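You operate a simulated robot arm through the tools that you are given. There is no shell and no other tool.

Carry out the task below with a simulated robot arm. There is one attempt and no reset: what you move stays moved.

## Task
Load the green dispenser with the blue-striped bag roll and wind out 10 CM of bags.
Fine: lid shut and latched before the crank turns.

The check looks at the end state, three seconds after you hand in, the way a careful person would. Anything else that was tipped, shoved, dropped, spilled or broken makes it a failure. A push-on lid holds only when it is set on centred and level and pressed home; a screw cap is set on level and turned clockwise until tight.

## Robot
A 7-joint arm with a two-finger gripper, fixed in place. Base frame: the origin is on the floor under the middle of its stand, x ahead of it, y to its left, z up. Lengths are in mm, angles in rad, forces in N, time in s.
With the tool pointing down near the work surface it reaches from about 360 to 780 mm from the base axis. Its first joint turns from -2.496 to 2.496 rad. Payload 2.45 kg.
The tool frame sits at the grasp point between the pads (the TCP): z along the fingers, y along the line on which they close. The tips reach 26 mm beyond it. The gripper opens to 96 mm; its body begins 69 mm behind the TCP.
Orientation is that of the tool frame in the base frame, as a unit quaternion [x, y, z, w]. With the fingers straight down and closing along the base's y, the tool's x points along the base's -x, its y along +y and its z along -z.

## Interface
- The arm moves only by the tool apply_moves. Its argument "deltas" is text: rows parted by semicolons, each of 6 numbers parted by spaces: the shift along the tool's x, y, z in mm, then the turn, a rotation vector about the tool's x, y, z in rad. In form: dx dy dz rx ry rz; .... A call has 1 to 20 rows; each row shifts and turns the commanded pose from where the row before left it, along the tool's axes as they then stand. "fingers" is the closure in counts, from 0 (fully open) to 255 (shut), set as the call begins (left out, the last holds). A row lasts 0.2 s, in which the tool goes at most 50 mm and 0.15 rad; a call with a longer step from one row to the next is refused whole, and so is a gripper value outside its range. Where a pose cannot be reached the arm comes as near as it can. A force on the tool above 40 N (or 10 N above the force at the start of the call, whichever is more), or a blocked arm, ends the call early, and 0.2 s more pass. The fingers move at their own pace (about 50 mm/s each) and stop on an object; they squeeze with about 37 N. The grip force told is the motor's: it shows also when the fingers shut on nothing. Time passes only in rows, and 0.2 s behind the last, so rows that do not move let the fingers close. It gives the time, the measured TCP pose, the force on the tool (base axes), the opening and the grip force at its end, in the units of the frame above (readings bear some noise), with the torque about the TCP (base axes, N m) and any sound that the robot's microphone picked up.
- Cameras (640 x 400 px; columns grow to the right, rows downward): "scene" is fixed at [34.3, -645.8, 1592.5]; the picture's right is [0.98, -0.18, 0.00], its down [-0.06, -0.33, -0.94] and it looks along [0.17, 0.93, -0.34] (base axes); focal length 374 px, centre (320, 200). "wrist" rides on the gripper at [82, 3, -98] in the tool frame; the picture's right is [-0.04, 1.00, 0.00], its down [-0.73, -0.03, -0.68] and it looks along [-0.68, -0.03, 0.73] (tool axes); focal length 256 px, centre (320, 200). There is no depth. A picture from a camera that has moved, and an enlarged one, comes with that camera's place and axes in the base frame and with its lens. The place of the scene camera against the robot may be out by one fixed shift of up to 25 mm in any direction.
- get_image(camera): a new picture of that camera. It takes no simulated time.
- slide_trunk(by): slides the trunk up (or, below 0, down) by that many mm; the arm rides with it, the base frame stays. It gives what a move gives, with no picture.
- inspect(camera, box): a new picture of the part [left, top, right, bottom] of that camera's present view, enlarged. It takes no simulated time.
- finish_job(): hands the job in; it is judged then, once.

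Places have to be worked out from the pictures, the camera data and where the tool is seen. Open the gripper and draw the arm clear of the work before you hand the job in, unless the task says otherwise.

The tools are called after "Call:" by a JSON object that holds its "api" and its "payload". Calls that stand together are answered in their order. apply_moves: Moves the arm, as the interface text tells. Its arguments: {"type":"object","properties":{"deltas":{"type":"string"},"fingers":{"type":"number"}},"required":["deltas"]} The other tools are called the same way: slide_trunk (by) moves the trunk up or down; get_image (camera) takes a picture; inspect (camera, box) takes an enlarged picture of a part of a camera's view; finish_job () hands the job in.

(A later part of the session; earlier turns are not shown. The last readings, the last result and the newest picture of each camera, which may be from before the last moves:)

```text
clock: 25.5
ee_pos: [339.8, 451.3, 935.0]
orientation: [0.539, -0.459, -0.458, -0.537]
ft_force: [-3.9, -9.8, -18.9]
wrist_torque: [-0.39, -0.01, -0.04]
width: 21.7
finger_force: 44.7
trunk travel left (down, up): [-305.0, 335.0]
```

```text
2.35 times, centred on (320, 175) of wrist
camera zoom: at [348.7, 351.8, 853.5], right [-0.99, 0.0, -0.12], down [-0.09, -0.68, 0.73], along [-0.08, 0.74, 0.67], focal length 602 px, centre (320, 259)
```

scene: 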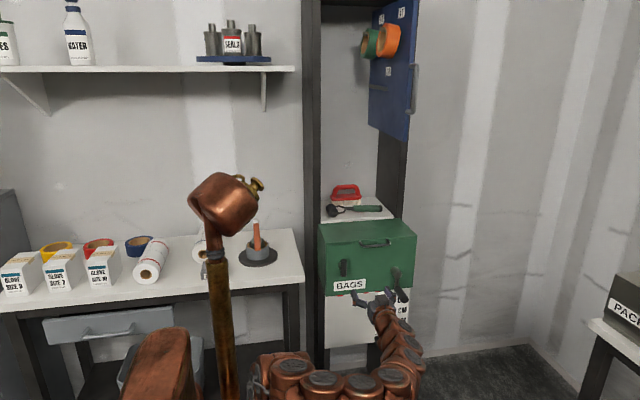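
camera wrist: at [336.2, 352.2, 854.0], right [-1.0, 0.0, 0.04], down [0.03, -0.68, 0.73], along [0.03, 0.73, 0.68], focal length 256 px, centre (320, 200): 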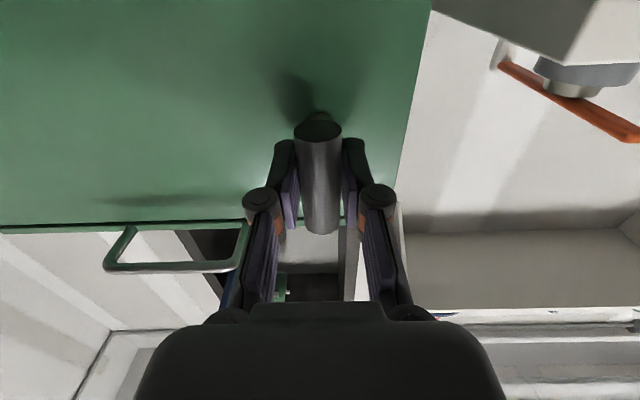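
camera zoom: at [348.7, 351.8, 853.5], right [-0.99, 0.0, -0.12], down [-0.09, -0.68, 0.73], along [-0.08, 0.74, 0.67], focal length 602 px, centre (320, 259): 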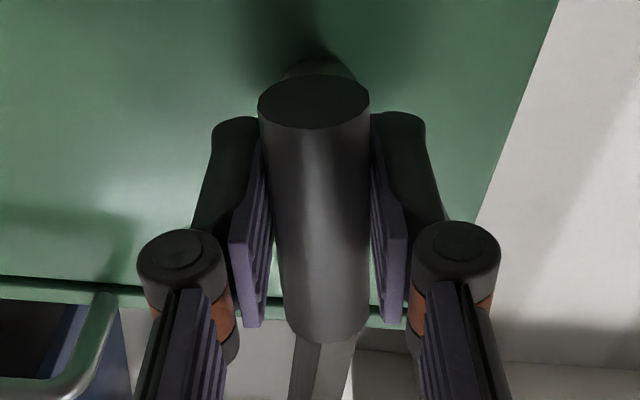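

Counter-clockwise, the bar turns freely with the gripper. I'll keep turning in that direction and watch the forces.

Call:
{"api": "apply_moves", "payload": {"deltas": "0 0 0 0 0 -0.1; 0 0 0 0 0 -0.1; 0 0 0 0 0 -0.1; 0 0 0 0 0 -0.1; 0 0 0 0 0 0"}}

Call:
{"api": "get_image", "payload": {"camera": "wrist"}}

```text
clock: 25.9
ee_pos: [339.4, 451.7, 934.7]
orientation: [0.563, -0.434, -0.436, -0.551]
ft_force: [-5.6, -0.7, -7.9]
wrist_torque: [0.76, 0.07, 0.11]
width: 21.7
finger_force: 45.3
out of reach, approached as far as the arm can: row 1, 2
trunk travel left (down, up): [-305.0, 335.0]
stopped in row 2: the force on the tool passed its limit at 47 N (the readings are from after the stop); the commanded pose is now the measured one
```

```text
taken
camera wrist: at [356.4, 351.6, 856.0], right [-0.98, -0.02, -0.2], down [-0.14, -0.67, 0.73], along [-0.15, 0.74, 0.66], focal length 256 px, centre (320, 200)
```

wrist: 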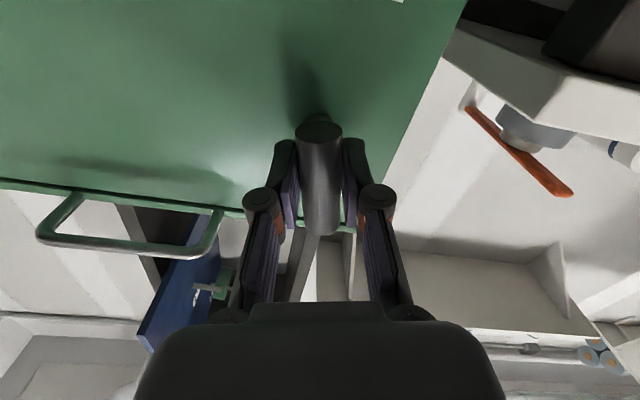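

The bar turns counter-clockwise, but joint limits stop the twist at about 0.25 rad. I'll release, back off, and roll the tool half a turn clockwise. That puts the camera on top and leaves plenty of counter-clockwise range.

Call:
{"api": "apply_moves", "payload": {"deltas": "0 0 0 0 0 0; 0 0 0 0 0 0; 0 0 0 0 0 0; 0 0 0 0 0 0; 0 0 -30 0 0 0; 0 0 -35 0 0 0; 0 0 -35 0 0 0; 0 0 0 0 0 0", "fingers": 0}}

Call:
{"api": "get_image", "payload": {"camera": "wrist"}}

```text
clock: 27.8
ee_pos: [341.2, 349.1, 936.4]
orientation: [0.562, -0.435, -0.437, -0.552]
ft_force: [-0.1, 0.2, -0.2]
wrist_torque: [0.01, 0.02, 0.02]
width: 95.8
finger_force: 0.1
trunk travel left (down, up): [-305.0, 335.0]
```

```text
taken
camera wrist: at [359.0, 249.9, 857.5], right [-0.98, -0.01, -0.2], down [-0.14, -0.67, 0.73], along [-0.14, 0.74, 0.66], focal length 256 px, centre (320, 200)
```

wrist: 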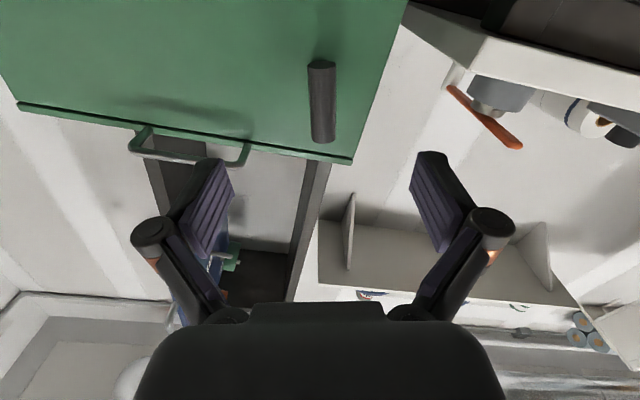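

The bar stays where I turned it. I'll roll the tool about its axis by π in two calls.

Call:
{"api": "apply_moves", "payload": {"deltas": "0 0 0 0 0 0.145; 0 0 0 0 0 0.145; 0 0 0 0 0 0.145; 0 0 0 0 0 0.145; 0 0 0 0 0 0.145; 0 0 0 0 0 0.145; 0 0 0 0 0 0.145; 0 0 0 0 0 0.145; 0 0 0 0 0 0.145; 0 0 0 0 0 0.145; 0 0 0 0 0 0.145"}}

Call:
{"api": "apply_moves", "payload": {"deltas": "0 0 0 0 0 0.145; 0 0 0 0 0 0.145; 0 0 0 0 0 0.145; 0 0 0 0 0 0.145; 0 0 0 0 0 0.145; 0 0 0 0 0 0.145; 0 0 0 0 0 0.145; 0 0 0 0 0 0.145; 0 0 0 0 0 0.145; 0 0 0 0 0 0.12; 0 0 0 0 0 0.12; 0 0 0 0 0 0"}}

Call:
{"api": "get_image", "payload": {"camera": "wrist"}}

Call:
{"api": "get_image", "payload": {"camera": "scene"}}

```text
clock: 30.1
ee_pos: [341.9, 350.5, 936.8]
orientation: [-0.081, 0.705, 0.701, 0.072]
ft_force: [-0.5, -0.8, -0.4]
wrist_torque: [0.0, -0.01, -0.01]
width: 95.7
finger_force: 0.0
trunk travel left (down, up): [-305.0, 335.0]
```

```text
clock: 32.8
ee_pos: [340.2, 351.2, 936.3]
orientation: [0.434, 0.562, 0.551, -0.438]
ft_force: [0.3, 0.4, -0.2]
wrist_torque: [0.02, -0.03, 0.01]
width: 96.2
finger_force: 0.0
trunk travel left (down, up): [-305.0, 335.0]
```

```text
taken
camera wrist: at [325.1, 252.3, 1017.5], right [0.98, 0.01, 0.2], down [0.16, -0.68, -0.71], along [0.13, 0.73, -0.67], focal length 256 px, centre (320, 200)
```

wrist: 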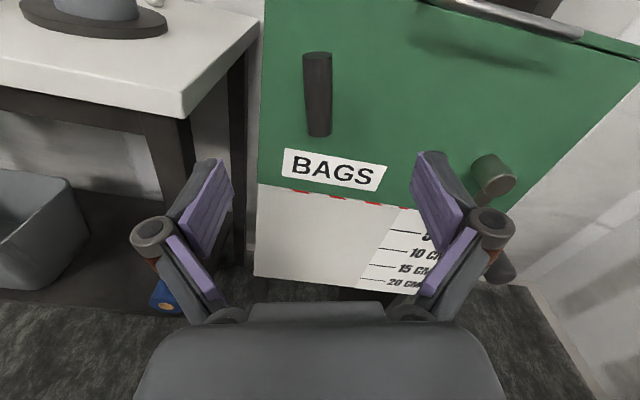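

```text
taken
```

scene: 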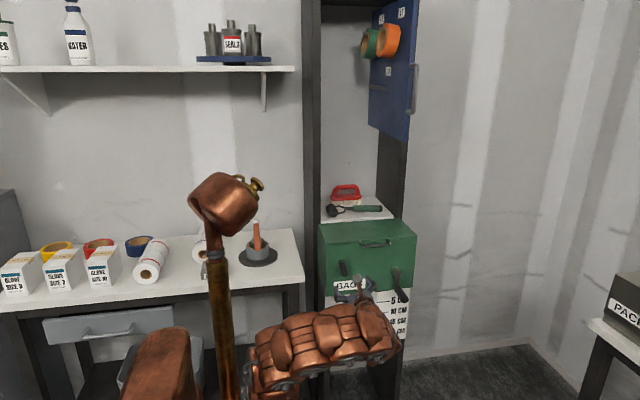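

The camera is on top and the bar lies square between the fingers. I'll move forward 101 mm and grip the bar again.

Call:
{"api": "apply_moves", "payload": {"deltas": "0 0 34 0 0 0; 0 0 34 0 0 0; 0 0 33 0 0 0; 0 0 0 0 0 0"}}

Call:
{"api": "apply_moves", "payload": {"deltas": "0 0 0 0 0 0; 0 0 0 0 0 0; 0 0 0 0 0 0; 0 0 0 0 0 0; 0 0 0 0 0 0; 0 0 0 0 0 0", "fingers": 255}}

Call:
{"api": "apply_moves", "payload": {"deltas": "0 0 0 0 0 -0.1; 0 0 0 0 0 -0.1; 0 0 0 0 0 -0.1; 0 0 0 0 0 0"}}

Call:
{"api": "get_image", "payload": {"camera": "wrist"}}

```text
clock: 33.8
ee_pos: [340.3, 451.1, 935.1]
orientation: [0.435, 0.562, 0.551, -0.437]
ft_force: [0.6, 0.1, -0.4]
wrist_torque: [0.01, -0.01, 0.01]
width: 96.1
finger_force: 0.1
trunk travel left (down, up): [-305.0, 335.0]
```

```text
clock: 35.1
ee_pos: [339.0, 451.7, 934.9]
orientation: [0.433, 0.563, 0.552, -0.437]
ft_force: [-14.8, -7.1, -9.4]
wrist_torque: [0.34, 0.08, 0.21]
width: 22.0
finger_force: 44.5
trunk travel left (down, up): [-305.0, 335.0]
```

```text
clock: 36.3
ee_pos: [338.4, 452.8, 933.7]
orientation: [0.343, 0.623, 0.61, -0.349]
ft_force: [-13.3, 0.9, -4.0]
wrist_torque: [0.65, 0.14, 0.37]
width: 21.5
finger_force: 44.7
trunk travel left (down, up): [-305.0, 335.0]
stopped in row 4: the force on the tool passed its limit at 41 N (the readings are from after the stop); the commanded pose is now the measured one
```

```text
taken
camera wrist: at [299.2, 353.7, 1006.9], right [0.87, 0.02, 0.49], down [0.37, -0.68, -0.63], along [0.32, 0.73, -0.6], focal length 256 px, centre (320, 200)
```

wrist: 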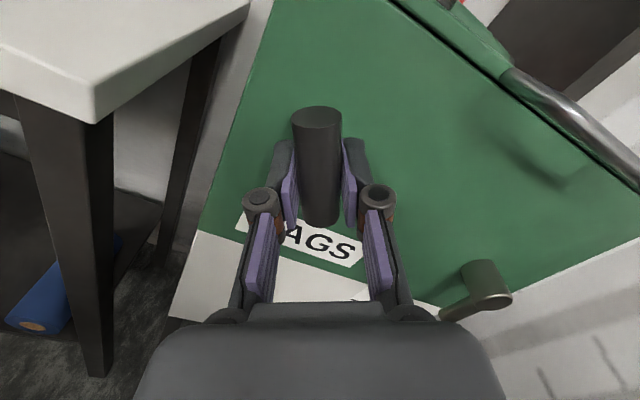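

The bar is following at about 0.55 rad. The side force suggests my grip point is a few mm above the boss axis, so I'll add a small tool-y shift per step to rotate about the true axis.

Call:
{"api": "apply_moves", "payload": {"deltas": "0 -1.2 0 0 0 0; 0 -0.7 0 0 0 -0.1; 0 -0.7 0 0 0 -0.1; 0 -0.7 0 0 0 -0.1; 0 0 0 0 0 0"}}

```text
clock: 37.5
ee_pos: [337.1, 452.2, 933.1]
orientation: [0.247, 0.666, 0.657, -0.253]
ft_force: [1.4, 20.1, 16.4]
wrist_torque: [0.39, -0.08, -0.36]
width: 21.6
finger_force: 44.6
trunk travel left (down, up): [-305.0, 335.0]
```

The turn is at about 0.85 rad, and the forces show I over-shifted slightly. I'll relieve them and continue with a smaller offset.

Call:
{"api": "apply_moves", "payload": {"deltas": "0.8 1.0 1.5 0 0 0; 0 -0.35 0 0 0 -0.1; 0 -0.35 0 0 0 -0.1; 0 -0.35 0 0 0 -0.1; 0 0 0 0 0 0"}}

```text
clock: 38.7
ee_pos: [336.2, 452.7, 932.0]
orientation: [0.144, 0.697, 0.686, -0.152]
ft_force: [-11.0, -24.8, -5.5]
wrist_torque: [0.22, -0.01, 0.5]
width: 21.8
finger_force: 44.9
trunk travel left (down, up): [-305.0, 335.0]
stopped in row 5: the force on the tool passed its limit at 41 N (the readings are from after the stop); the commanded pose is now the measured one
```

Now at about 1.15 rad. I'll relieve the force and continue toward 1.57.

Call:
{"api": "apply_moves", "payload": {"deltas": "0.6 -0.8 -1.5 0 0 0; 0 -0.35 0 0 0 -0.1; 0 -0.35 0 0 0 -0.1; 0 0 0 0 0 0"}}

Call:
{"api": "apply_moves", "payload": {"deltas": "0 -0.35 0 0 0 -0.1; 0 -0.35 0 0 0 -0.1; 0 0 0 0 0 0"}}

Call:
{"api": "get_image", "payload": {"camera": "wrist"}}

Call:
{"api": "inspect", "payload": {"camera": "scene", "box": [310, 200, 430, 300]}}

```text
clock: 39.7
ee_pos: [335.6, 451.7, 930.8]
orientation: [0.075, 0.708, 0.697, -0.083]
ft_force: [8.5, 18.0, 15.6]
wrist_torque: [0.53, -0.08, -0.19]
width: 21.6
finger_force: 45.3
trunk travel left (down, up): [-305.0, 335.0]
```

```text
clock: 40.5
ee_pos: [335.5, 452.1, 930.4]
orientation: [0.003, 0.712, 0.702, -0.012]
ft_force: [11.2, 18.6, 19.1]
wrist_torque: [0.62, -0.1, -0.29]
width: 21.7
finger_force: 45.0
trunk travel left (down, up): [-305.0, 335.0]
```

```text
taken
camera wrist: at [254.8, 352.4, 936.6], right [0.06, 0.01, 1.0], down [0.74, -0.67, -0.04], along [0.67, 0.74, -0.05], focal length 256 px, centre (320, 200)
```

wrist: 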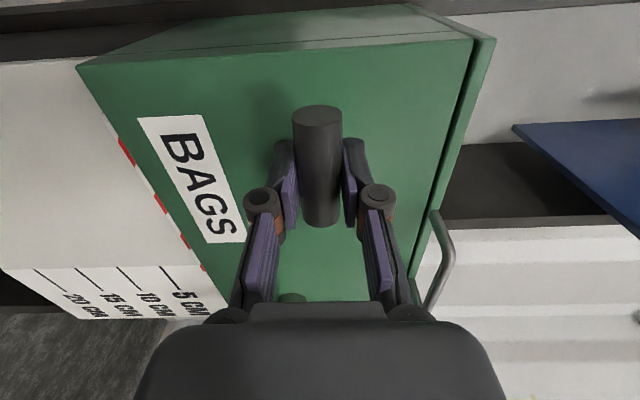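

```text
4.00 times, centred on (370, 250) of scene
camera zoom: at [34.3, -645.8, 1592.5], right [0.98, -0.18, 0.0], down [-0.06, -0.33, -0.94], along [0.17, 0.93, -0.34], focal length 1497 px, centre (120, 0)
```

zoom: 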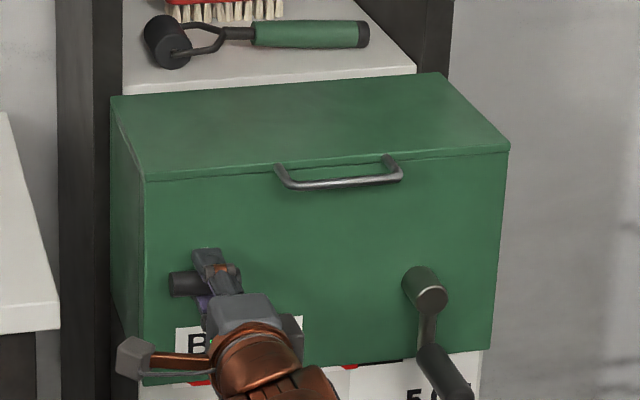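

The bar is now horizontal, about 1.56 rad round. I'll push a touch further to feel for an end stop.

Call:
{"api": "apply_moves", "payload": {"deltas": "1.0 1.0 1.0 0 0 0; 0 -0.2 0 0 0 -0.06; 0 -0.2 0 0 0 -0.06; 0 0 0 0 0 0"}}

```text
clock: 41.5
ee_pos: [334.3, 451.5, 929.7]
orientation: [-0.038, 0.712, 0.701, 0.029]
ft_force: [5.2, -13.3, -1.3]
wrist_torque: [-0.05, 1.26, -0.42]
width: 22.5
finger_force: 44.8
trunk travel left (down, up): [-305.0, 335.0]
```

The torque jumped to +1.26 N·m, so the stop is at a quarter turn and the latch is in its other position. I'll relax the twist, release, and back straight off.

Call:
{"api": "apply_moves", "payload": {"deltas": "0 0 0 0 0 0.08; 0 0 0 0 0 0"}}

Call:
{"api": "apply_moves", "payload": {"deltas": "0 0 0 0 0 0; 0 0 0 0 0 0; 0 0 0 0 0 0; 0 0 0 0 0 0; 0 0 -30 0 0 0; 0 0 -35 0 0 0; 0 0 -35 0 0 0; 0 0 0 0 0 0", "fingers": 0}}

Call:
{"api": "get_image", "payload": {"camera": "wrist"}}

Call:
{"api": "inspect", "payload": {"camera": "scene", "box": [310, 200, 430, 300]}}

```text
clock: 42.1
ee_pos: [334.4, 451.6, 929.9]
orientation: [-0.01, 0.713, 0.701, 0.0]
ft_force: [3.1, -14.6, -8.6]
wrist_torque: [0.14, 0.04, 0.43]
width: 21.6
finger_force: 45.2
trunk travel left (down, up): [-305.0, 335.0]
```

```text
clock: 43.9
ee_pos: [341.6, 353.9, 936.7]
orientation: [-0.01, 0.711, 0.703, 0.001]
ft_force: [-0.7, 0.3, -1.7]
wrist_torque: [0.19, -0.02, -0.02]
width: 96.1
finger_force: 0.2
out of reach, approached as far as the arm can: row 7
trunk travel left (down, up): [-305.0, 335.0]
```

```text
taken
camera wrist: at [260.9, 252.7, 939.5], right [0.03, 0.01, 1.0], down [0.74, -0.67, -0.01], along [0.67, 0.74, -0.02], focal length 256 px, centre (320, 200)
```

wrist: 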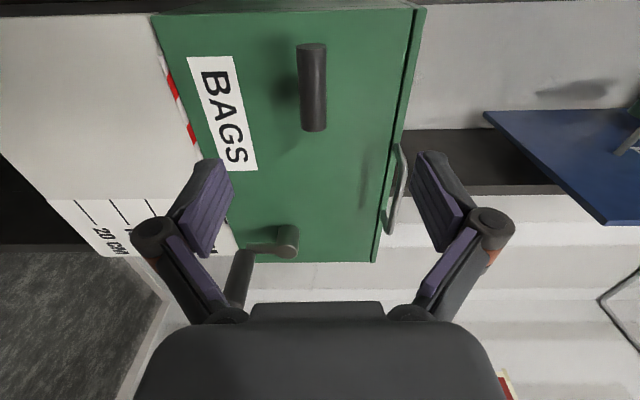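

```text
4.00 times, centred on (370, 250) of scene
camera zoom: at [34.3, -645.8, 1592.5], right [0.98, -0.18, 0.0], down [-0.06, -0.33, -0.94], along [0.17, 0.93, -0.34], focal length 1497 px, centre (120, 0)
```

zoom: 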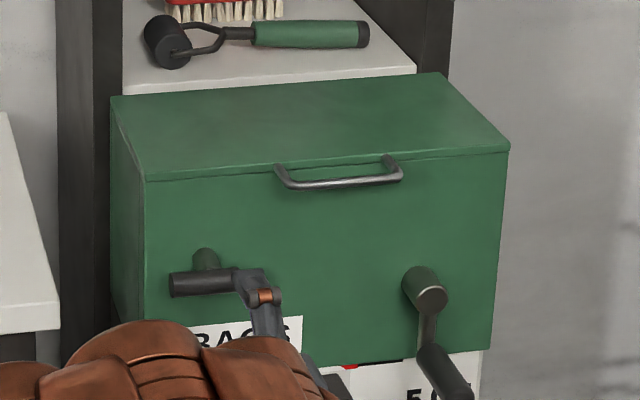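

The latch bar is horizontal and released. The gripper now closes vertically, which suits the lid's bar handle at (404–504, 461, 1013), so I'll move in front of it.

Call:
{"api": "apply_moves", "payload": {"deltas": "-28.4 18.7 7.2 0 0 0; -28.4 18.7 7.2 0 0 0; -28.4 18.7 7.2 0 0 0; -28.4 18.7 7.2 0 0 0; 0 0 0 0 0 0"}}

Call:
{"api": "get_image", "payload": {"camera": "wrist"}}

Call:
{"api": "get_image", "payload": {"camera": "scene"}}

```text
clock: 45.1
ee_pos: [453.9, 382.8, 1011.7]
orientation: [-0.011, 0.712, 0.702, 0.001]
ft_force: [0.5, 0.4, -0.2]
wrist_torque: [0.01, 0.04, 0.01]
width: 95.7
finger_force: 0.0
trunk travel left (down, up): [-305.0, 335.0]
```

```text
taken
camera wrist: at [372.8, 283.8, 1014.7], right [0.02, 0.01, 1.0], down [0.74, -0.67, -0.01], along [0.67, 0.74, -0.03], focal length 256 px, centre (320, 200)
```

wrist: 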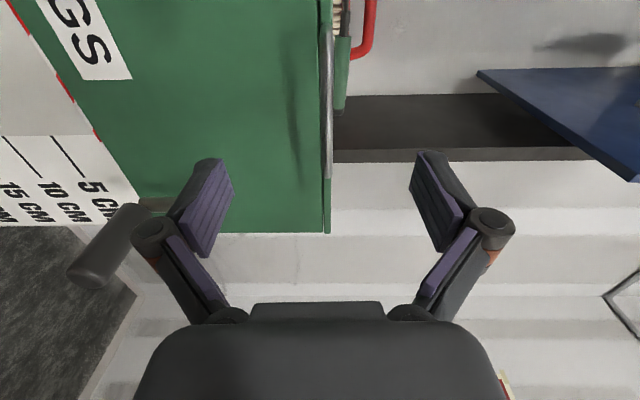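

```text
taken
```

scene: 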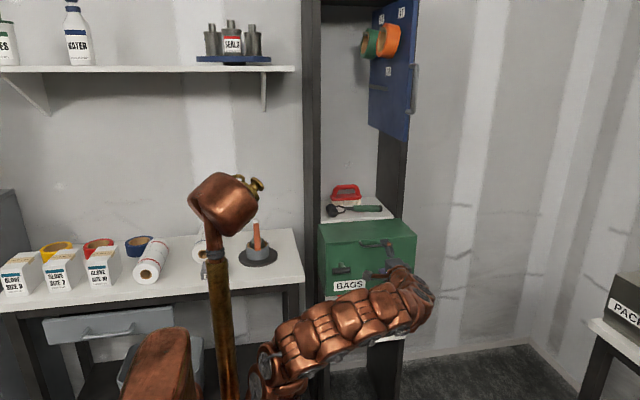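

The bar handle is at z≈1014 across x≈400–507. I'll move forward about 74 mm so it lies between the pads, then close gently.

Call:
{"api": "apply_moves", "payload": {"deltas": "0 0.5 24.5 0 0 0; 0 0.5 24.5 0 0 0; 0 0.5 24.5 0 0 0; 0 0 0 0 0 0"}}

Call:
{"api": "get_image", "payload": {"camera": "wrist"}}

Call:
{"api": "inspect", "payload": {"camera": "scene", "box": [310, 200, 430, 300]}}

```text
clock: 46.1
ee_pos: [450.6, 457.8, 1010.6]
orientation: [-0.01, 0.712, 0.702, 0.001]
ft_force: [-0.4, 0.0, -0.4]
wrist_torque: [-0.03, 0.0, 0.02]
width: 95.9
finger_force: 0.0
trunk travel left (down, up): [-305.0, 335.0]
```

```text
taken
camera wrist: at [370.4, 357.7, 1015.1], right [0.02, 0.01, 1.0], down [0.74, -0.67, -0.01], along [0.67, 0.74, -0.03], focal length 256 px, centre (320, 200)
```

wrist: 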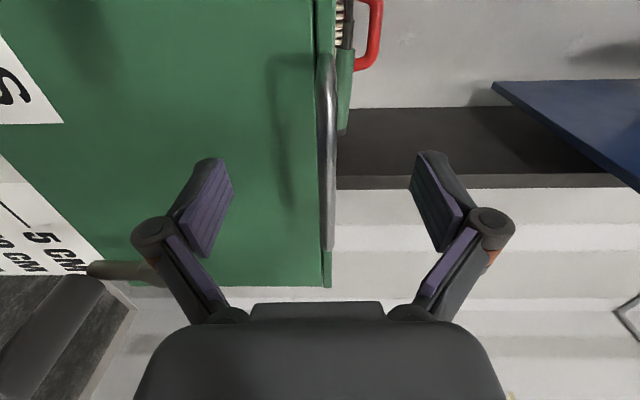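

```text
4.00 times, centred on (370, 250) of scene
camera zoom: at [34.3, -645.8, 1592.5], right [0.98, -0.18, 0.0], down [-0.06, -0.33, -0.94], along [0.17, 0.93, -0.34], focal length 1497 px, centre (120, 0)
```

zoom: 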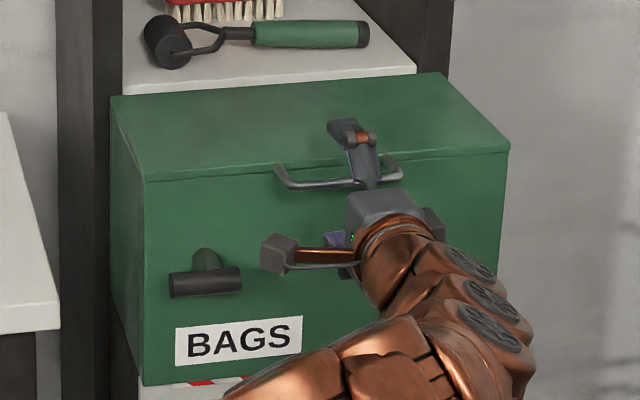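

The bar sits between the pads, about 2 mm above centre. I'll raise slightly and close the gripper on it.

Call:
{"api": "apply_moves", "payload": {"deltas": "0 2.5 0 0 0 0; 0 0 0 0 0 0; 0 0 0 0 0 0; 0 0 0 0 0 0; 0 0 0 0 0 0; 0 0 0 0 0 0; 0 0 0 0 0 0; 0 0 0 0 0 0", "fingers": 255}}

Call:
{"api": "get_image", "payload": {"camera": "wrist"}}

```text
clock: 47.9
ee_pos: [451.1, 457.5, 1016.0]
orientation: [-0.011, 0.711, 0.703, 0.0]
ft_force: [3.9, 8.4, 18.1]
wrist_torque: [0.01, 0.87, 0.12]
width: 7.9
finger_force: 35.7
trunk travel left (down, up): [-305.0, 335.0]
```

```text
taken
camera wrist: at [370.5, 357.4, 1018.3], right [0.02, 0.01, 1.0], down [0.74, -0.67, -0.01], along [0.67, 0.74, -0.03], focal length 256 px, centre (320, 200)
```

wrist: 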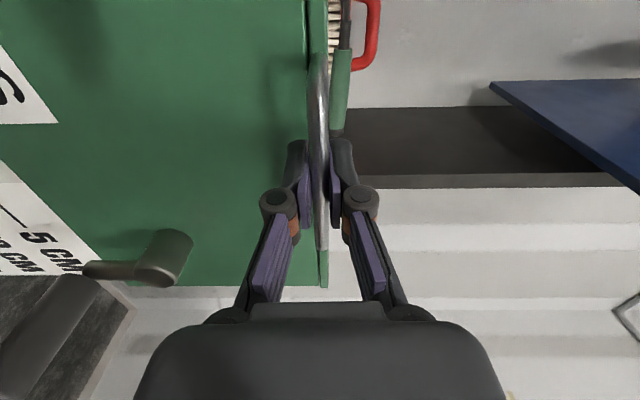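

The handle is gripped (7.9 mm). I'll lift a few millimetres and check the force to see whether the lid is free.

Call:
{"api": "apply_moves", "payload": {"deltas": "0 3 0 0 0 0; 0 3 0 0 0 0; 0 3 0 0 0 0; 0 3 0.3 0 0 0; 0 0 0 0 0 0"}}

Call:
{"api": "inspect", "payload": {"camera": "scene", "box": [310, 200, 430, 300]}}

```text
clock: 49.1
ee_pos: [450.5, 457.5, 1026.4]
orientation: [-0.01, 0.713, 0.701, 0.001]
ft_force: [1.1, 2.3, -2.2]
wrist_torque: [-0.02, 0.83, -0.31]
width: 7.7
finger_force: 35.4
trunk travel left (down, up): [-305.0, 335.0]
```

```text
4.00 times, centred on (370, 250) of scene
camera zoom: at [34.3, -645.8, 1592.5], right [0.98, -0.18, 0.0], down [-0.06, -0.33, -0.94], along [0.17, 0.93, -0.34], focal length 1497 px, centre (120, 0)
```

zoom: 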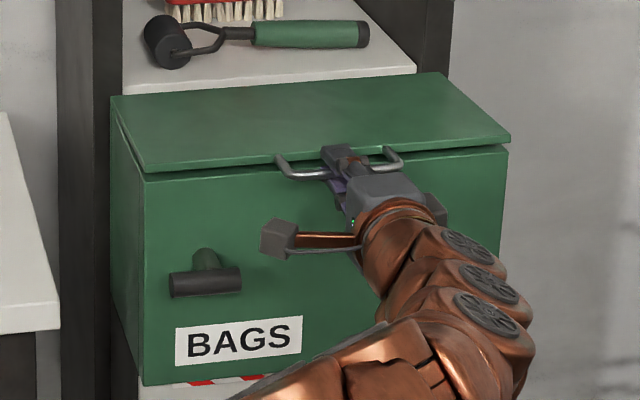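

The lid lifts freely with only about 2 N, so it is unlatched. I'll swing it up along its hinge arc (radius about 207 mm), pitching the tool down at half the lid angle, and check as I go.

Call:
{"api": "apply_moves", "payload": {"deltas": "0 20.6 2.07 0.05 0 0; 0 20.47 3.09 0.05 0 0; 0 20.29 4.11 0.05 0 0; 0 0 0 0 0 0"}}

Call:
{"api": "inspect", "payload": {"camera": "scene", "box": [310, 180, 430, 280]}}

Call:
{"api": "get_image", "payload": {"camera": "wrist"}}

```text
clock: 50.1
ee_pos: [451.1, 470.3, 1086.5]
orientation: [-0.01, 0.763, 0.646, 0.0]
ft_force: [10.6, 7.0, -3.1]
wrist_torque: [-0.03, 0.78, -0.61]
width: 7.6
finger_force: 35.7
trunk travel left (down, up): [-305.0, 335.0]
```

```text
4.00 times, centred on (370, 230) of scene
camera zoom: at [34.3, -645.8, 1592.5], right [0.98, -0.18, 0.0], down [-0.06, -0.33, -0.94], along [0.17, 0.93, -0.34], focal length 1497 px, centre (120, 80)
```

zoom: 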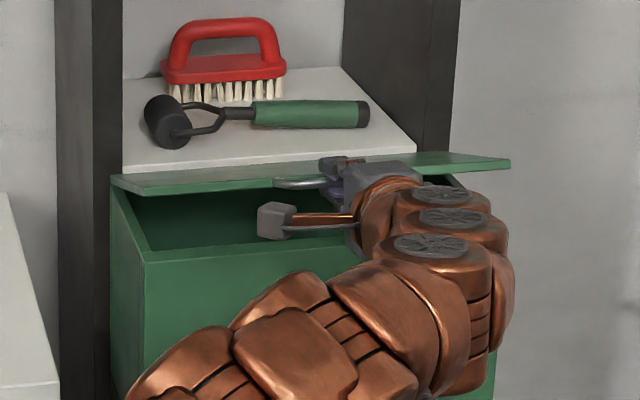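

```text
taken
camera wrist: at [370.0, 373.0, 1104.3], right [0.02, 0.16, 0.99], down [0.74, -0.66, 0.09], along [0.67, 0.73, -0.14], focal length 256 px, centre (320, 200)
```

wrist: 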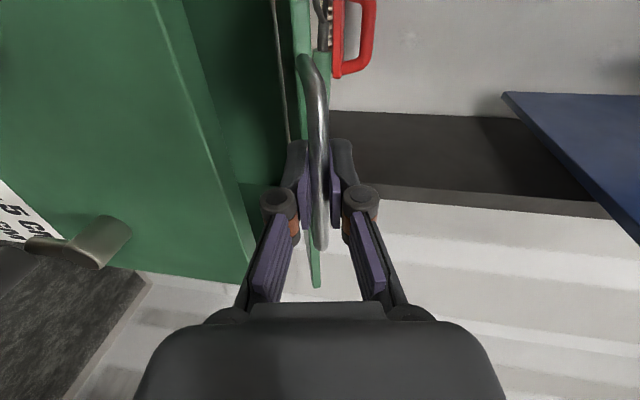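

The lid is opening smoothly. I'll continue along the arc.

Call:
{"api": "apply_moves", "payload": {"deltas": "0 20.06 5.6 0.05 0 0; 0 19.78 6.5 0.05 0 0; 0 19.45 7.4 0.05 0 0; 0 0 0 0 0 0"}}

Call:
{"api": "inspect", "payload": {"camera": "scene", "box": [310, 160, 430, 260]}}

Call:
{"api": "get_image", "payload": {"camera": "wrist"}}

```text
clock: 51.1
ee_pos: [450.3, 500.6, 1140.5]
orientation: [-0.009, 0.809, 0.588, 0.003]
ft_force: [15.7, 0.4, -0.1]
wrist_torque: [-0.04, 0.53, -1.18]
width: 8.0
finger_force: 35.9
trunk travel left (down, up): [-305.0, 335.0]
```

```text
4.00 times, centred on (370, 210) of scene
camera zoom: at [34.3, -645.8, 1592.5], right [0.98, -0.18, 0.0], down [-0.06, -0.33, -0.94], along [0.17, 0.93, -0.34], focal length 1497 px, centre (120, 160)
```

zoom: 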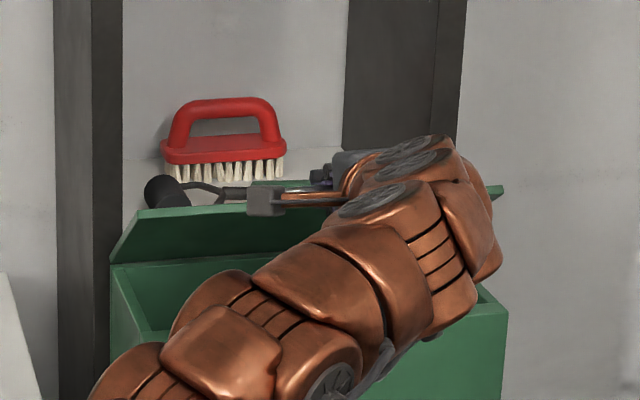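

```text
taken
camera wrist: at [369.0, 407.6, 1172.8], right [0.02, 0.31, 0.95], down [0.74, -0.65, 0.19], along [0.67, 0.7, -0.24], focal length 256 px, centre (320, 200)
```

wrist: 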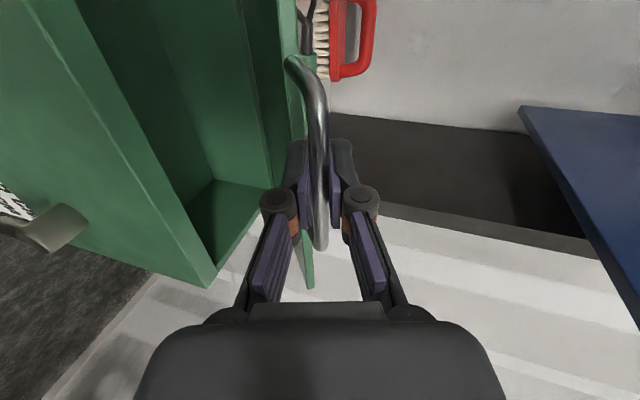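

The lid is at about 38°. A small sideways force is building up, so I'll shift slightly in +x and carry on up the arc.

Call:
{"api": "apply_moves", "payload": {"deltas": "-1.3 18.94 8.35 0.05 0 0; 0 18.5 9.28 0.05 0 0; 0 18.0 10.2 0.05 0 0; 0 0 0 0 0 0"}}

Call:
{"api": "get_image", "payload": {"camera": "wrist"}}

Call:
{"api": "get_image", "payload": {"camera": "scene"}}

```text
clock: 52.1
ee_pos: [449.4, 546.8, 1183.5]
orientation: [-0.01, 0.85, 0.526, 0.003]
ft_force: [15.0, -7.3, 10.6]
wrist_torque: [0.02, 1.0, 0.07]
width: 7.7
finger_force: 35.4
trunk travel left (down, up): [-305.0, 335.0]
```

```text
taken
camera wrist: at [368.3, 458.1, 1228.7], right [0.02, 0.45, 0.89], down [0.74, -0.61, 0.29], along [0.68, 0.65, -0.34], focal length 256 px, centre (320, 200)
```

wrist: 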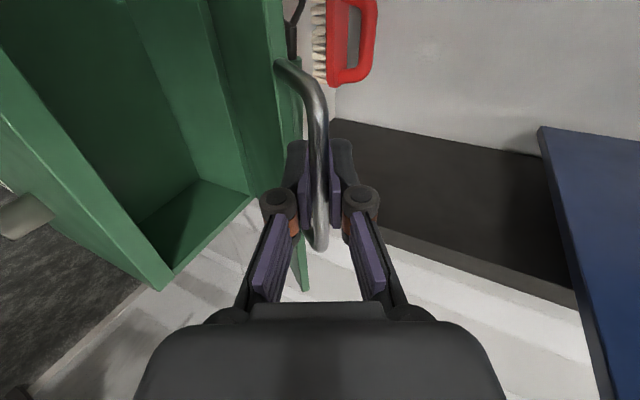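

```text
taken
```

scene: 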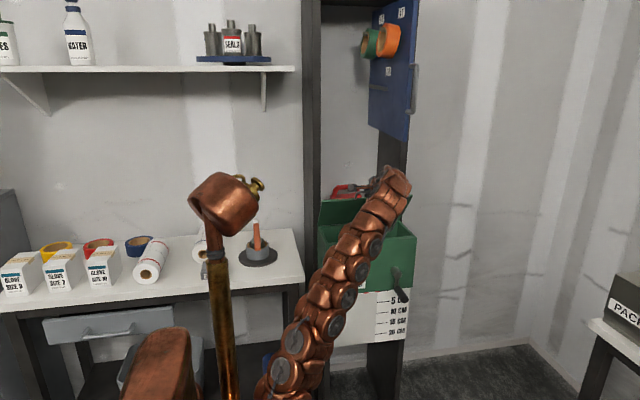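

The fit puts the hinge at about (y 660, z 1016) with a radius of about 202 mm, and the lid is at about 56°. I'll continue with three more arc steps.

Call:
{"api": "apply_moves", "payload": {"deltas": "-1.3 16.92 11.04 0.05 0 0; 0 16.34 11.87 0.05 0 0; 0 15.74 12.67 0.05 0 0; 0 0 0 0 0 0"}}

Call:
{"api": "get_image", "payload": {"camera": "wrist"}}

Call:
{"api": "inspect", "payload": {"camera": "scene", "box": [310, 160, 430, 260]}}

```text
clock: 52.5
ee_pos: [449.1, 556.3, 1175.7]
orientation: [-0.001, 0.862, 0.507, -0.013]
ft_force: [-1.4, -9.7, 13.8]
wrist_torque: [-0.09, -0.67, 0.41]
width: 9.9
finger_force: 35.1
out of reach, approached as far as the arm can: row 1
trunk travel left (down, up): [-305.0, 335.0]
stopped in row 1: the force on the tool passed its limit at 73 N (the readings are from after the stop); the commanded pose is now the measured one
```

```text
taken
camera wrist: at [369.5, 470.0, 1227.2], right [0.05, 0.49, 0.87], down [0.75, -0.6, 0.29], along [0.66, 0.64, -0.39], focal length 256 px, centre (320, 200)
```

wrist: 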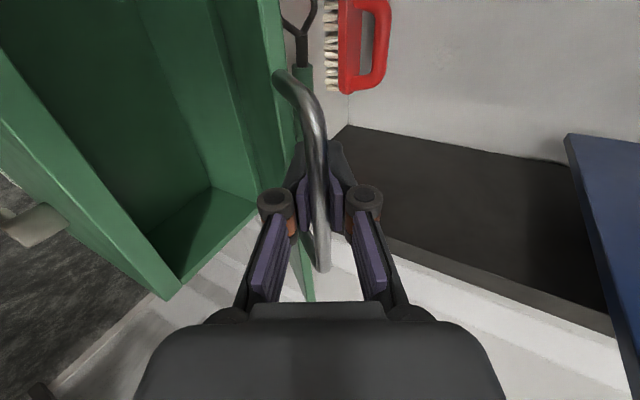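

```text
4.00 times, centred on (370, 210) of scene
camera zoom: at [34.3, -645.8, 1592.5], right [0.98, -0.18, 0.0], down [-0.06, -0.33, -0.94], along [0.17, 0.93, -0.34], focal length 1497 px, centre (120, 160)
```

zoom: 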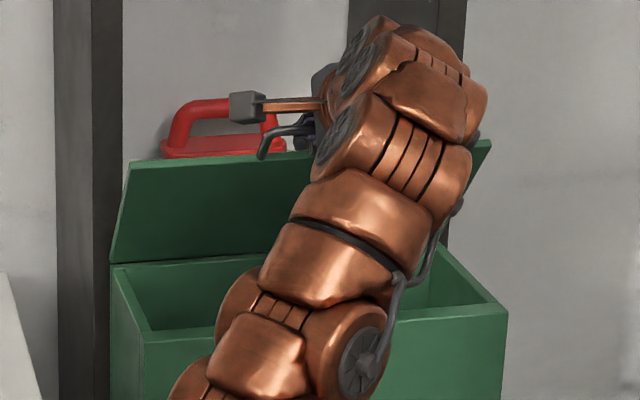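

The arm is stretched out at this trunk height and cannot follow the arc further. I'll bring the lid back down in a controlled way, then raise the trunk and grip again.

Call:
{"api": "apply_moves", "payload": {"deltas": "0 -17.1 -8.28 -0.05 0 0; 0 -17.49 -7.42 -0.05 0 0; 0 -17.84 -6.53 -0.05 0 0; 0 -18.14 -5.63 -0.05 0 0; 0 0 0 0 0 0"}}

Call:
{"api": "get_image", "payload": {"camera": "wrist"}}

```text
clock: 52.8
ee_pos: [449.7, 554.0, 1174.3]
orientation: [-0.01, 0.856, 0.517, -0.004]
ft_force: [2.3, 7.4, -9.1]
wrist_torque: [0.16, 1.0, 0.37]
width: 8.0
finger_force: 35.1
trunk travel left (down, up): [-305.0, 335.0]
stopped in row 1: the force on the tool passed its limit at 46 N (the readings are from after the stop); the commanded pose is now the measured one
```

```text
taken
camera wrist: at [368.8, 466.6, 1222.4], right [0.03, 0.46, 0.88], down [0.75, -0.6, 0.29], along [0.67, 0.65, -0.36], focal length 256 px, centre (320, 200)
```

wrist: 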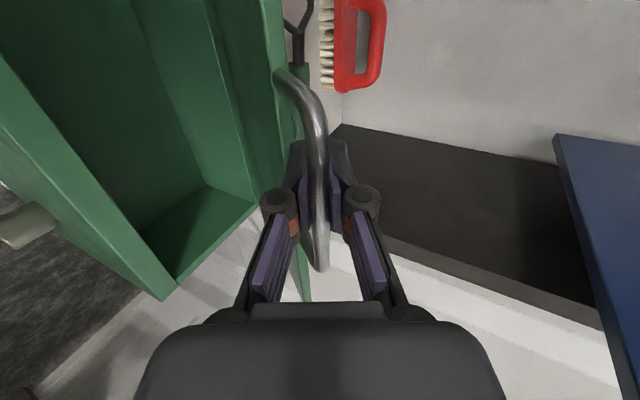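

The force limit tripped because the bar has slid about 13 mm toward the palm and my steps were too fast. I'll lower in smaller steps that account for that.

Call:
{"api": "apply_moves", "payload": {"deltas": "0 -4.4 -2.2 -0.012 0 0; 0 -4.4 -2.2 -0.012 0 0; 0 -4.4 -2.2 -0.012 0 0; 0 -4.4 -2.2 -0.012 0 0; 0 0 0 0 0 0"}}

```text
clock: 54.0
ee_pos: [449.2, 540.5, 1164.8]
orientation: [-0.01, 0.843, 0.538, -0.003]
ft_force: [1.8, 17.4, -18.1]
wrist_torque: [0.11, 0.73, -0.17]
width: 7.0
finger_force: 35.4
trunk travel left (down, up): [-305.0, 335.0]
```

The residual force is radial, about 25 N toward the hinge. I'll ease 2 mm inward and keep lowering.

Call:
{"api": "apply_moves", "payload": {"deltas": "0 -0.9 1.8 0 0 0; 0 -8.55 -4.0 -0.025 0 0; 0 -8.66 -3.8 -0.025 0 0; 0 -8.75 -3.6 -0.025 0 0; 0 -8.84 -3.4 -0.025 0 0; 0 0 0 0 0 0"}}

```text
clock: 55.4
ee_pos: [449.1, 512.1, 1136.9]
orientation: [-0.011, 0.815, 0.58, -0.004]
ft_force: [-7.3, 17.9, -12.8]
wrist_torque: [0.11, 0.68, -0.23]
width: 7.1
finger_force: 34.4
trunk travel left (down, up): [-305.0, 335.0]
```

The lid is coming down well. I'll ease inward again and continue.

Call:
{"api": "apply_moves", "payload": {"deltas": "0 -0.5 1.5 0 0 0; 0 -8.96 -2.8 -0.025 0 0; 0 -9.03 -2.6 -0.025 0 0; 0 -9.1 -2.4 -0.025 0 0; 0 -9.17 -2.2 -0.025 0 0; 0 -9.23 -2.0 -0.025 0 0; 0 -9.28 -1.8 -0.025 0 0; 0 0 0 0 0 0"}}

Call:
{"api": "inspect", "payload": {"camera": "scene", "box": [310, 180, 430, 280]}}

```text
clock: 57.2
ee_pos: [449.8, 484.6, 1086.9]
orientation: [-0.01, 0.768, 0.64, -0.004]
ft_force: [-11.9, 7.1, -2.3]
wrist_torque: [0.09, 0.69, 0.4]
width: 7.3
finger_force: 34.9
trunk travel left (down, up): [-305.0, 335.0]
```

```text
4.00 times, centred on (370, 230) of scene
camera zoom: at [34.3, -645.8, 1592.5], right [0.98, -0.18, 0.0], down [-0.06, -0.33, -0.94], along [0.17, 0.93, -0.34], focal length 1497 px, centre (120, 80)
```

zoom: 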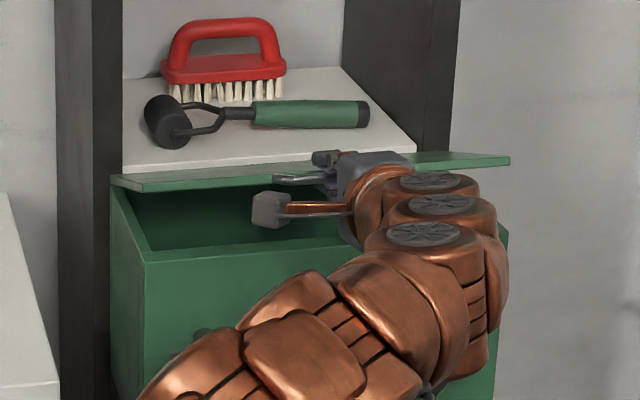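

The lid is at about 22°. I'll lower it to nearly shut before releasing.

Call:
{"api": "apply_moves", "payload": {"deltas": "0 0 0.5 0 0 0; 0 -9.33 -1.6 -0.025 0 0; 0 -9.37 -1.4 -0.025 0 0; 0 -9.41 -1.2 -0.025 0 0; 0 -9.44 -1.0 -0.025 0 0; 0 -9.46 -0.8 -0.025 0 0; 0 -9.48 -0.6 -0.025 0 0; 0 0 0 0 0 0"}}

Call:
{"api": "inspect", "payload": {"camera": "scene", "box": [310, 190, 430, 290]}}

```text
clock: 59.0
ee_pos: [449.9, 471.9, 1032.7]
orientation: [-0.01, 0.718, 0.696, -0.004]
ft_force: [-17.1, -4.1, -0.5]
wrist_torque: [0.03, 0.55, 0.23]
width: 9.6
finger_force: 35.1
trunk travel left (down, up): [-305.0, 335.0]
```

```text
4.00 times, centred on (370, 240) of scene
camera zoom: at [34.3, -645.8, 1592.5], right [0.98, -0.18, 0.0], down [-0.06, -0.33, -0.94], along [0.17, 0.93, -0.34], focal length 1497 px, centre (120, 40)
```

zoom: 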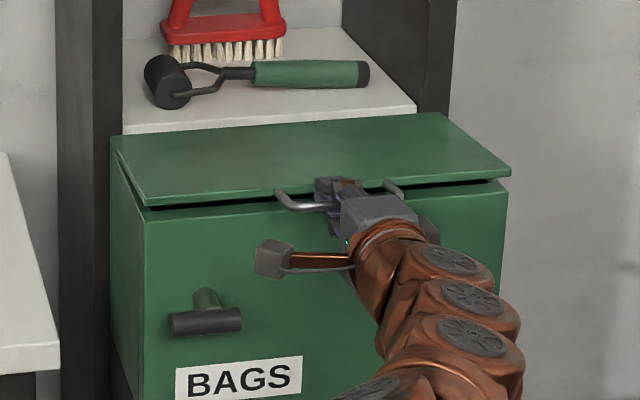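

The lid is nearly shut. I'll open the fingers slightly, back off 20 mm clear of the face, and see whether the lid holds its angle by itself.

Call:
{"api": "apply_moves", "payload": {"deltas": "0 0 0 0 0 0; 0 0 0 0 0 0; 0 0 -10 0 0 0; 0 0 -10 0 0 0; 0 0 0 0 0 0", "fingers": 190}}

Call:
{"api": "inspect", "payload": {"camera": "scene", "box": [310, 190, 430, 290]}}

Call:
{"api": "get_image", "payload": {"camera": "wrist"}}

```text
clock: 60.2
ee_pos: [450.9, 452.6, 1032.9]
orientation: [-0.009, 0.718, 0.696, -0.004]
ft_force: [-0.6, -0.5, -0.3]
wrist_torque: [-0.05, 0.01, -0.02]
width: 25.2
finger_force: 0.6
trunk travel left (down, up): [-305.0, 335.0]
```

```text
4.00 times, centred on (370, 240) of scene
camera zoom: at [34.3, -645.8, 1592.5], right [0.98, -0.18, 0.0], down [-0.06, -0.33, -0.94], along [0.17, 0.93, -0.34], focal length 1497 px, centre (120, 40)
```

zoom: 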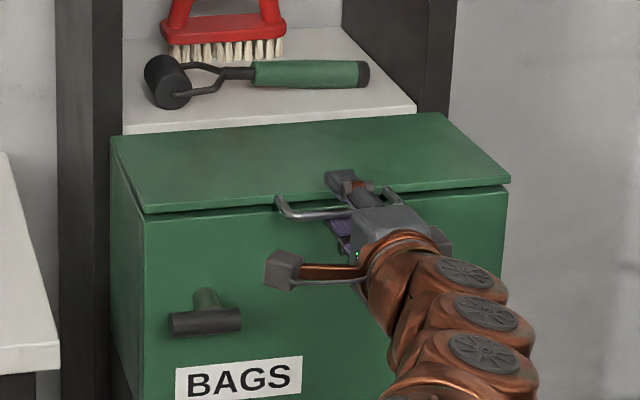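

```text
taken
camera wrist: at [371.7, 351.6, 1038.7], right [0.03, 0.03, 1.0], down [0.75, -0.66, 0.0], along [0.66, 0.75, -0.05], focal length 256 px, centre (320, 200)
```

wrist: 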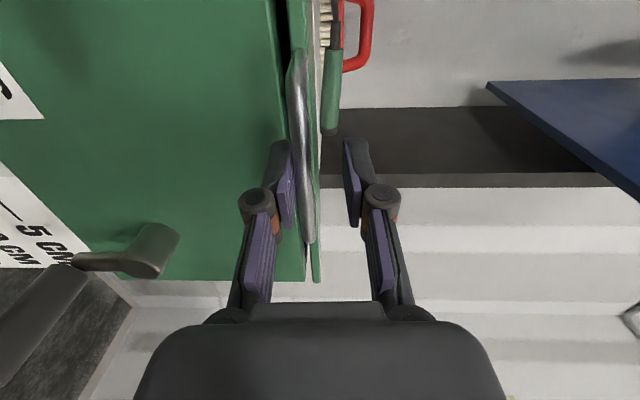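

The lid seems to have settled onto the lower finger. I'll open fully and back away to see where it rests.

Call:
{"api": "apply_moves", "payload": {"deltas": "0 -8 0 0 0 0; 0 -8 0 0 0 0; 0 0 0 0 0 0; 0 0 -35 0 0 0; 0 0 -40 0 0 0; 0 0 0 0 0 0", "fingers": 120}}

Call:
{"api": "inspect", "payload": {"camera": "scene", "box": [310, 190, 430, 290]}}

Call:
{"api": "get_image", "payload": {"camera": "wrist"}}

```text
clock: 61.6
ee_pos: [453.6, 375.2, 1018.0]
orientation: [-0.01, 0.719, 0.695, -0.005]
ft_force: [0.0, 0.0, 0.6]
wrist_torque: [0.02, -0.01, 0.02]
width: 51.0
finger_force: 0.1
trunk travel left (down, up): [-305.0, 335.0]
```

```text
4.00 times, centred on (370, 240) of scene
camera zoom: at [34.3, -645.8, 1592.5], right [0.98, -0.18, 0.0], down [-0.06, -0.33, -0.94], along [0.17, 0.93, -0.34], focal length 1497 px, centre (120, 40)
```

zoom: 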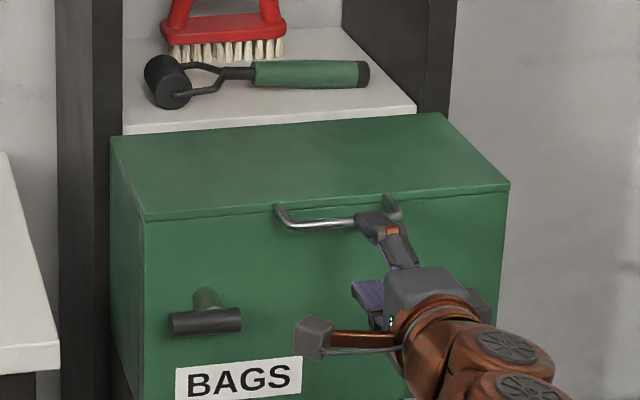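

```text
taken
camera wrist: at [372.9, 275.9, 1023.7], right [0.03, 0.03, 1.0], down [0.75, -0.66, 0.0], along [0.66, 0.75, -0.05], focal length 256 px, centre (320, 200)
```

wrist: 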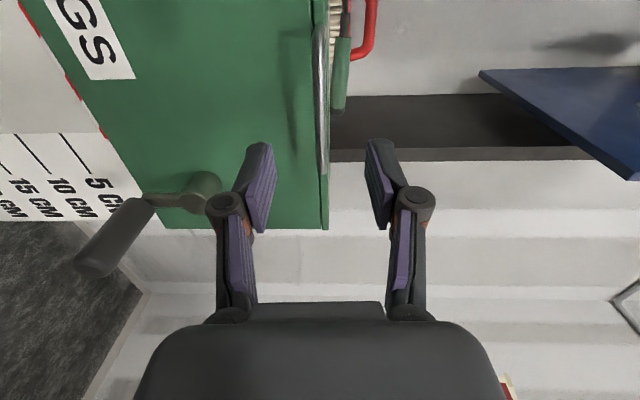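

The lid falls shut under its own weight, so it must be taken past vertical to stay open. I'll raise the trunk 200 mm for better reach and bring the tool back down in front of the handle.

Call:
{"api": "slide_trunk", "payload": {"by": 200}}

Call:
{"api": "apply_moves", "payload": {"deltas": "0 -40 0 0 0 0; 0 -40 0 0 0 0; 0 -40 0 0 0 0; 0 -40 0 0 0 0; 0 -40 0 0 0 0; 0 0 0 0 0 0"}}

Call:
{"api": "get_image", "payload": {"camera": "wrist"}}

Call:
{"api": "get_image", "payload": {"camera": "scene"}}

```text
clock: 63.8
ee_pos: [452.8, 376.8, 1218.3]
orientation: [-0.01, 0.718, 0.696, -0.005]
ft_force: [0.0, 0.3, -0.3]
wrist_torque: [0.0, 0.02, -0.01]
width: 50.7
finger_force: 0.2
trunk travel left (down, up): [-505.0, 135.0]
```

```text
clock: 65.2
ee_pos: [454.0, 370.7, 1018.2]
orientation: [-0.01, 0.718, 0.696, -0.004]
ft_force: [0.5, -0.4, -0.4]
wrist_torque: [-0.01, 0.02, 0.01]
width: 50.7
finger_force: 0.0
trunk travel left (down, up): [-505.0, 135.0]
```

```text
taken
camera wrist: at [373.8, 270.0, 1024.6], right [0.03, 0.03, 1.0], down [0.75, -0.66, 0.0], along [0.66, 0.75, -0.05], focal length 256 px, centre (320, 200)
```

wrist: 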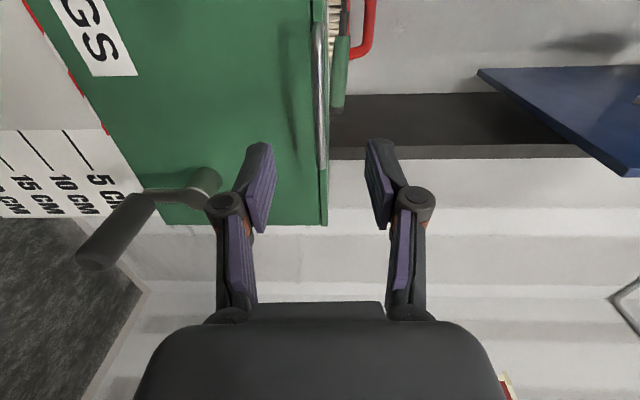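

```text
taken
```

scene: 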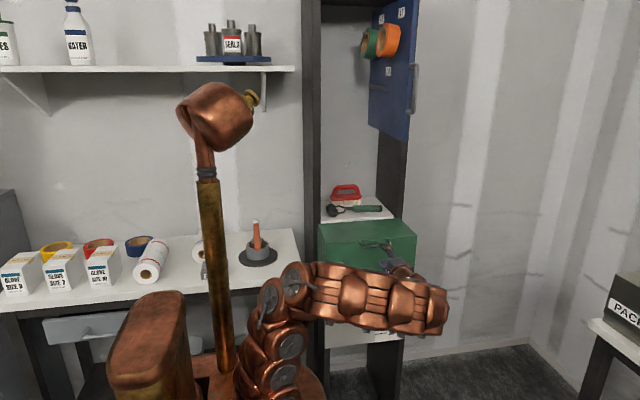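

This pose is reachable. I'll move forward 87 mm so the bar is between the pads, and close.

Call:
{"api": "apply_moves", "payload": {"deltas": "0 0 29 0 0 0; 0 0 29 0 0 0; 0 0 29 0 0 0; 0 0 0 0 0 0", "fingers": 100}}

Call:
{"api": "apply_moves", "payload": {"deltas": "0 0 0 0 0 0; 0 0 0 0 0 0; 0 0 0 0 0 0; 0 0 0 0 0 0; 0 0 0 0 0 0", "fingers": 255}}

Call:
{"api": "get_image", "payload": {"camera": "wrist"}}

```text
clock: 66.2
ee_pos: [451.6, 457.2, 1015.5]
orientation: [-0.01, 0.718, 0.696, -0.004]
ft_force: [0.2, -0.5, -0.5]
wrist_torque: [-0.01, 0.01, -0.02]
width: 58.4
finger_force: 0.1
trunk travel left (down, up): [-505.0, 135.0]
```

```text
clock: 67.4
ee_pos: [452.4, 457.8, 1015.4]
orientation: [-0.01, 0.718, 0.696, -0.005]
ft_force: [-1.4, 0.1, -0.8]
wrist_torque: [-0.02, 0.42, -0.09]
width: 7.7
finger_force: 36.0
trunk travel left (down, up): [-505.0, 135.0]
```

```text
taken
camera wrist: at [371.7, 357.3, 1021.2], right [0.03, 0.03, 1.0], down [0.75, -0.66, 0.0], along [0.66, 0.75, -0.05], focal length 256 px, centre (320, 200)
```

wrist: 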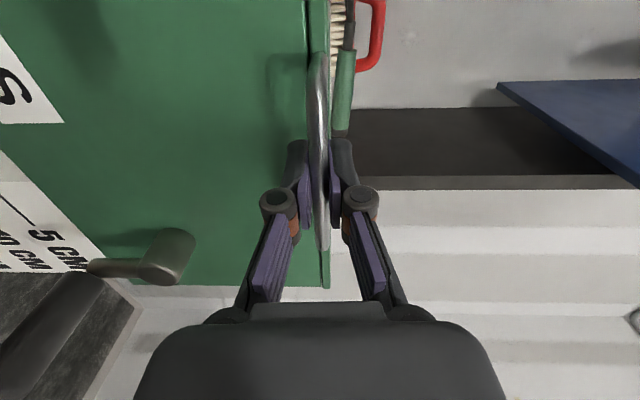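

A clean grip with nearly no force. I'll run the first part of the opening arc.

Call:
{"api": "apply_moves", "payload": {"deltas": "0 20.2 0.4 0.02 0 0; 0 20.1 2.02 0.02 0 0; 0 19.87 3.62 0.02 0 0; 0 19.52 5.19 0.02 0 0; 0 19.04 6.74 0.02 0 0; 0 0 0 0 0 0"}}

Call:
{"api": "get_image", "payload": {"camera": "wrist"}}

```text
clock: 68.8
ee_pos: [451.7, 483.5, 1113.8]
orientation: [-0.009, 0.752, 0.659, -0.004]
ft_force: [0.7, 5.3, -1.1]
wrist_torque: [0.03, 0.47, -0.31]
width: 7.6
finger_force: 35.9
trunk travel left (down, up): [-505.0, 135.0]
```

```text
taken
camera wrist: at [371.6, 383.6, 1128.3], right [0.03, 0.13, 0.99], down [0.75, -0.66, 0.07], along [0.66, 0.74, -0.12], focal length 256 px, centre (320, 200)
```

wrist: 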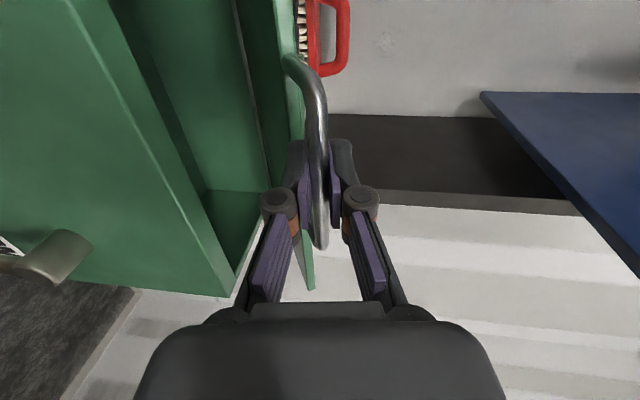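

The forces stay low, with the lid at about 29°. I'll continue along the arc.

Call:
{"api": "apply_moves", "payload": {"deltas": "0 18.44 8.24 0.02 0 0; 0 17.73 9.68 0.02 0 0; 0 16.9 11.07 0.02 0 0; 0 15.96 12.39 0.02 0 0; 0 14.92 13.62 0.02 0 0; 0 0 0 0 0 0"}}

Call:
{"api": "get_image", "payload": {"camera": "wrist"}}

Call:
{"api": "get_image", "payload": {"camera": "scene"}}

```text
clock: 70.2
ee_pos: [451.1, 549.1, 1186.5]
orientation: [-0.009, 0.784, 0.62, -0.003]
ft_force: [7.7, -3.6, 7.3]
wrist_torque: [0.0, 0.56, -0.28]
width: 7.6
finger_force: 35.4
trunk travel left (down, up): [-505.0, 135.0]
```

```text
taken
camera wrist: at [371.2, 452.3, 1210.8], right [0.03, 0.23, 0.97], down [0.74, -0.65, 0.13], along [0.67, 0.72, -0.19], focal length 256 px, centre (320, 200)
```

wrist: 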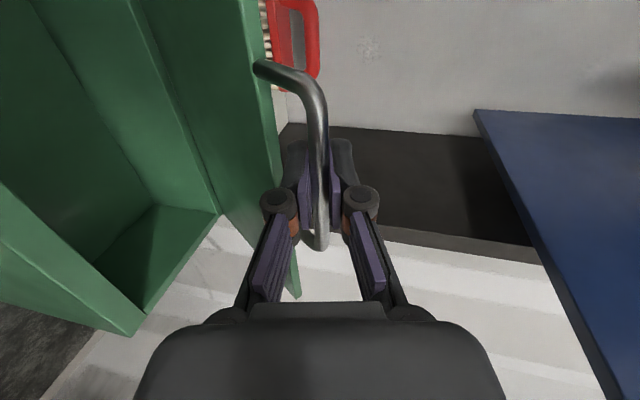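

```text
taken
```

scene: 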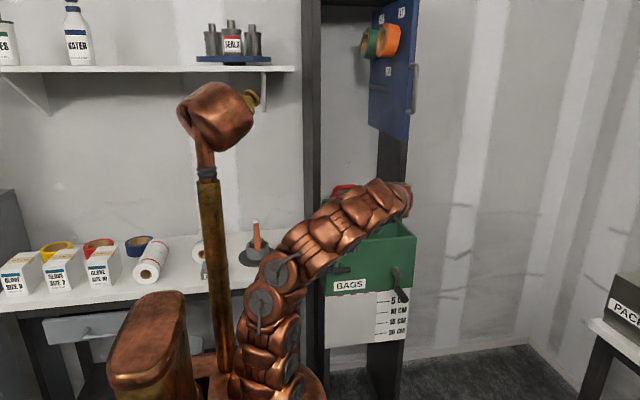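

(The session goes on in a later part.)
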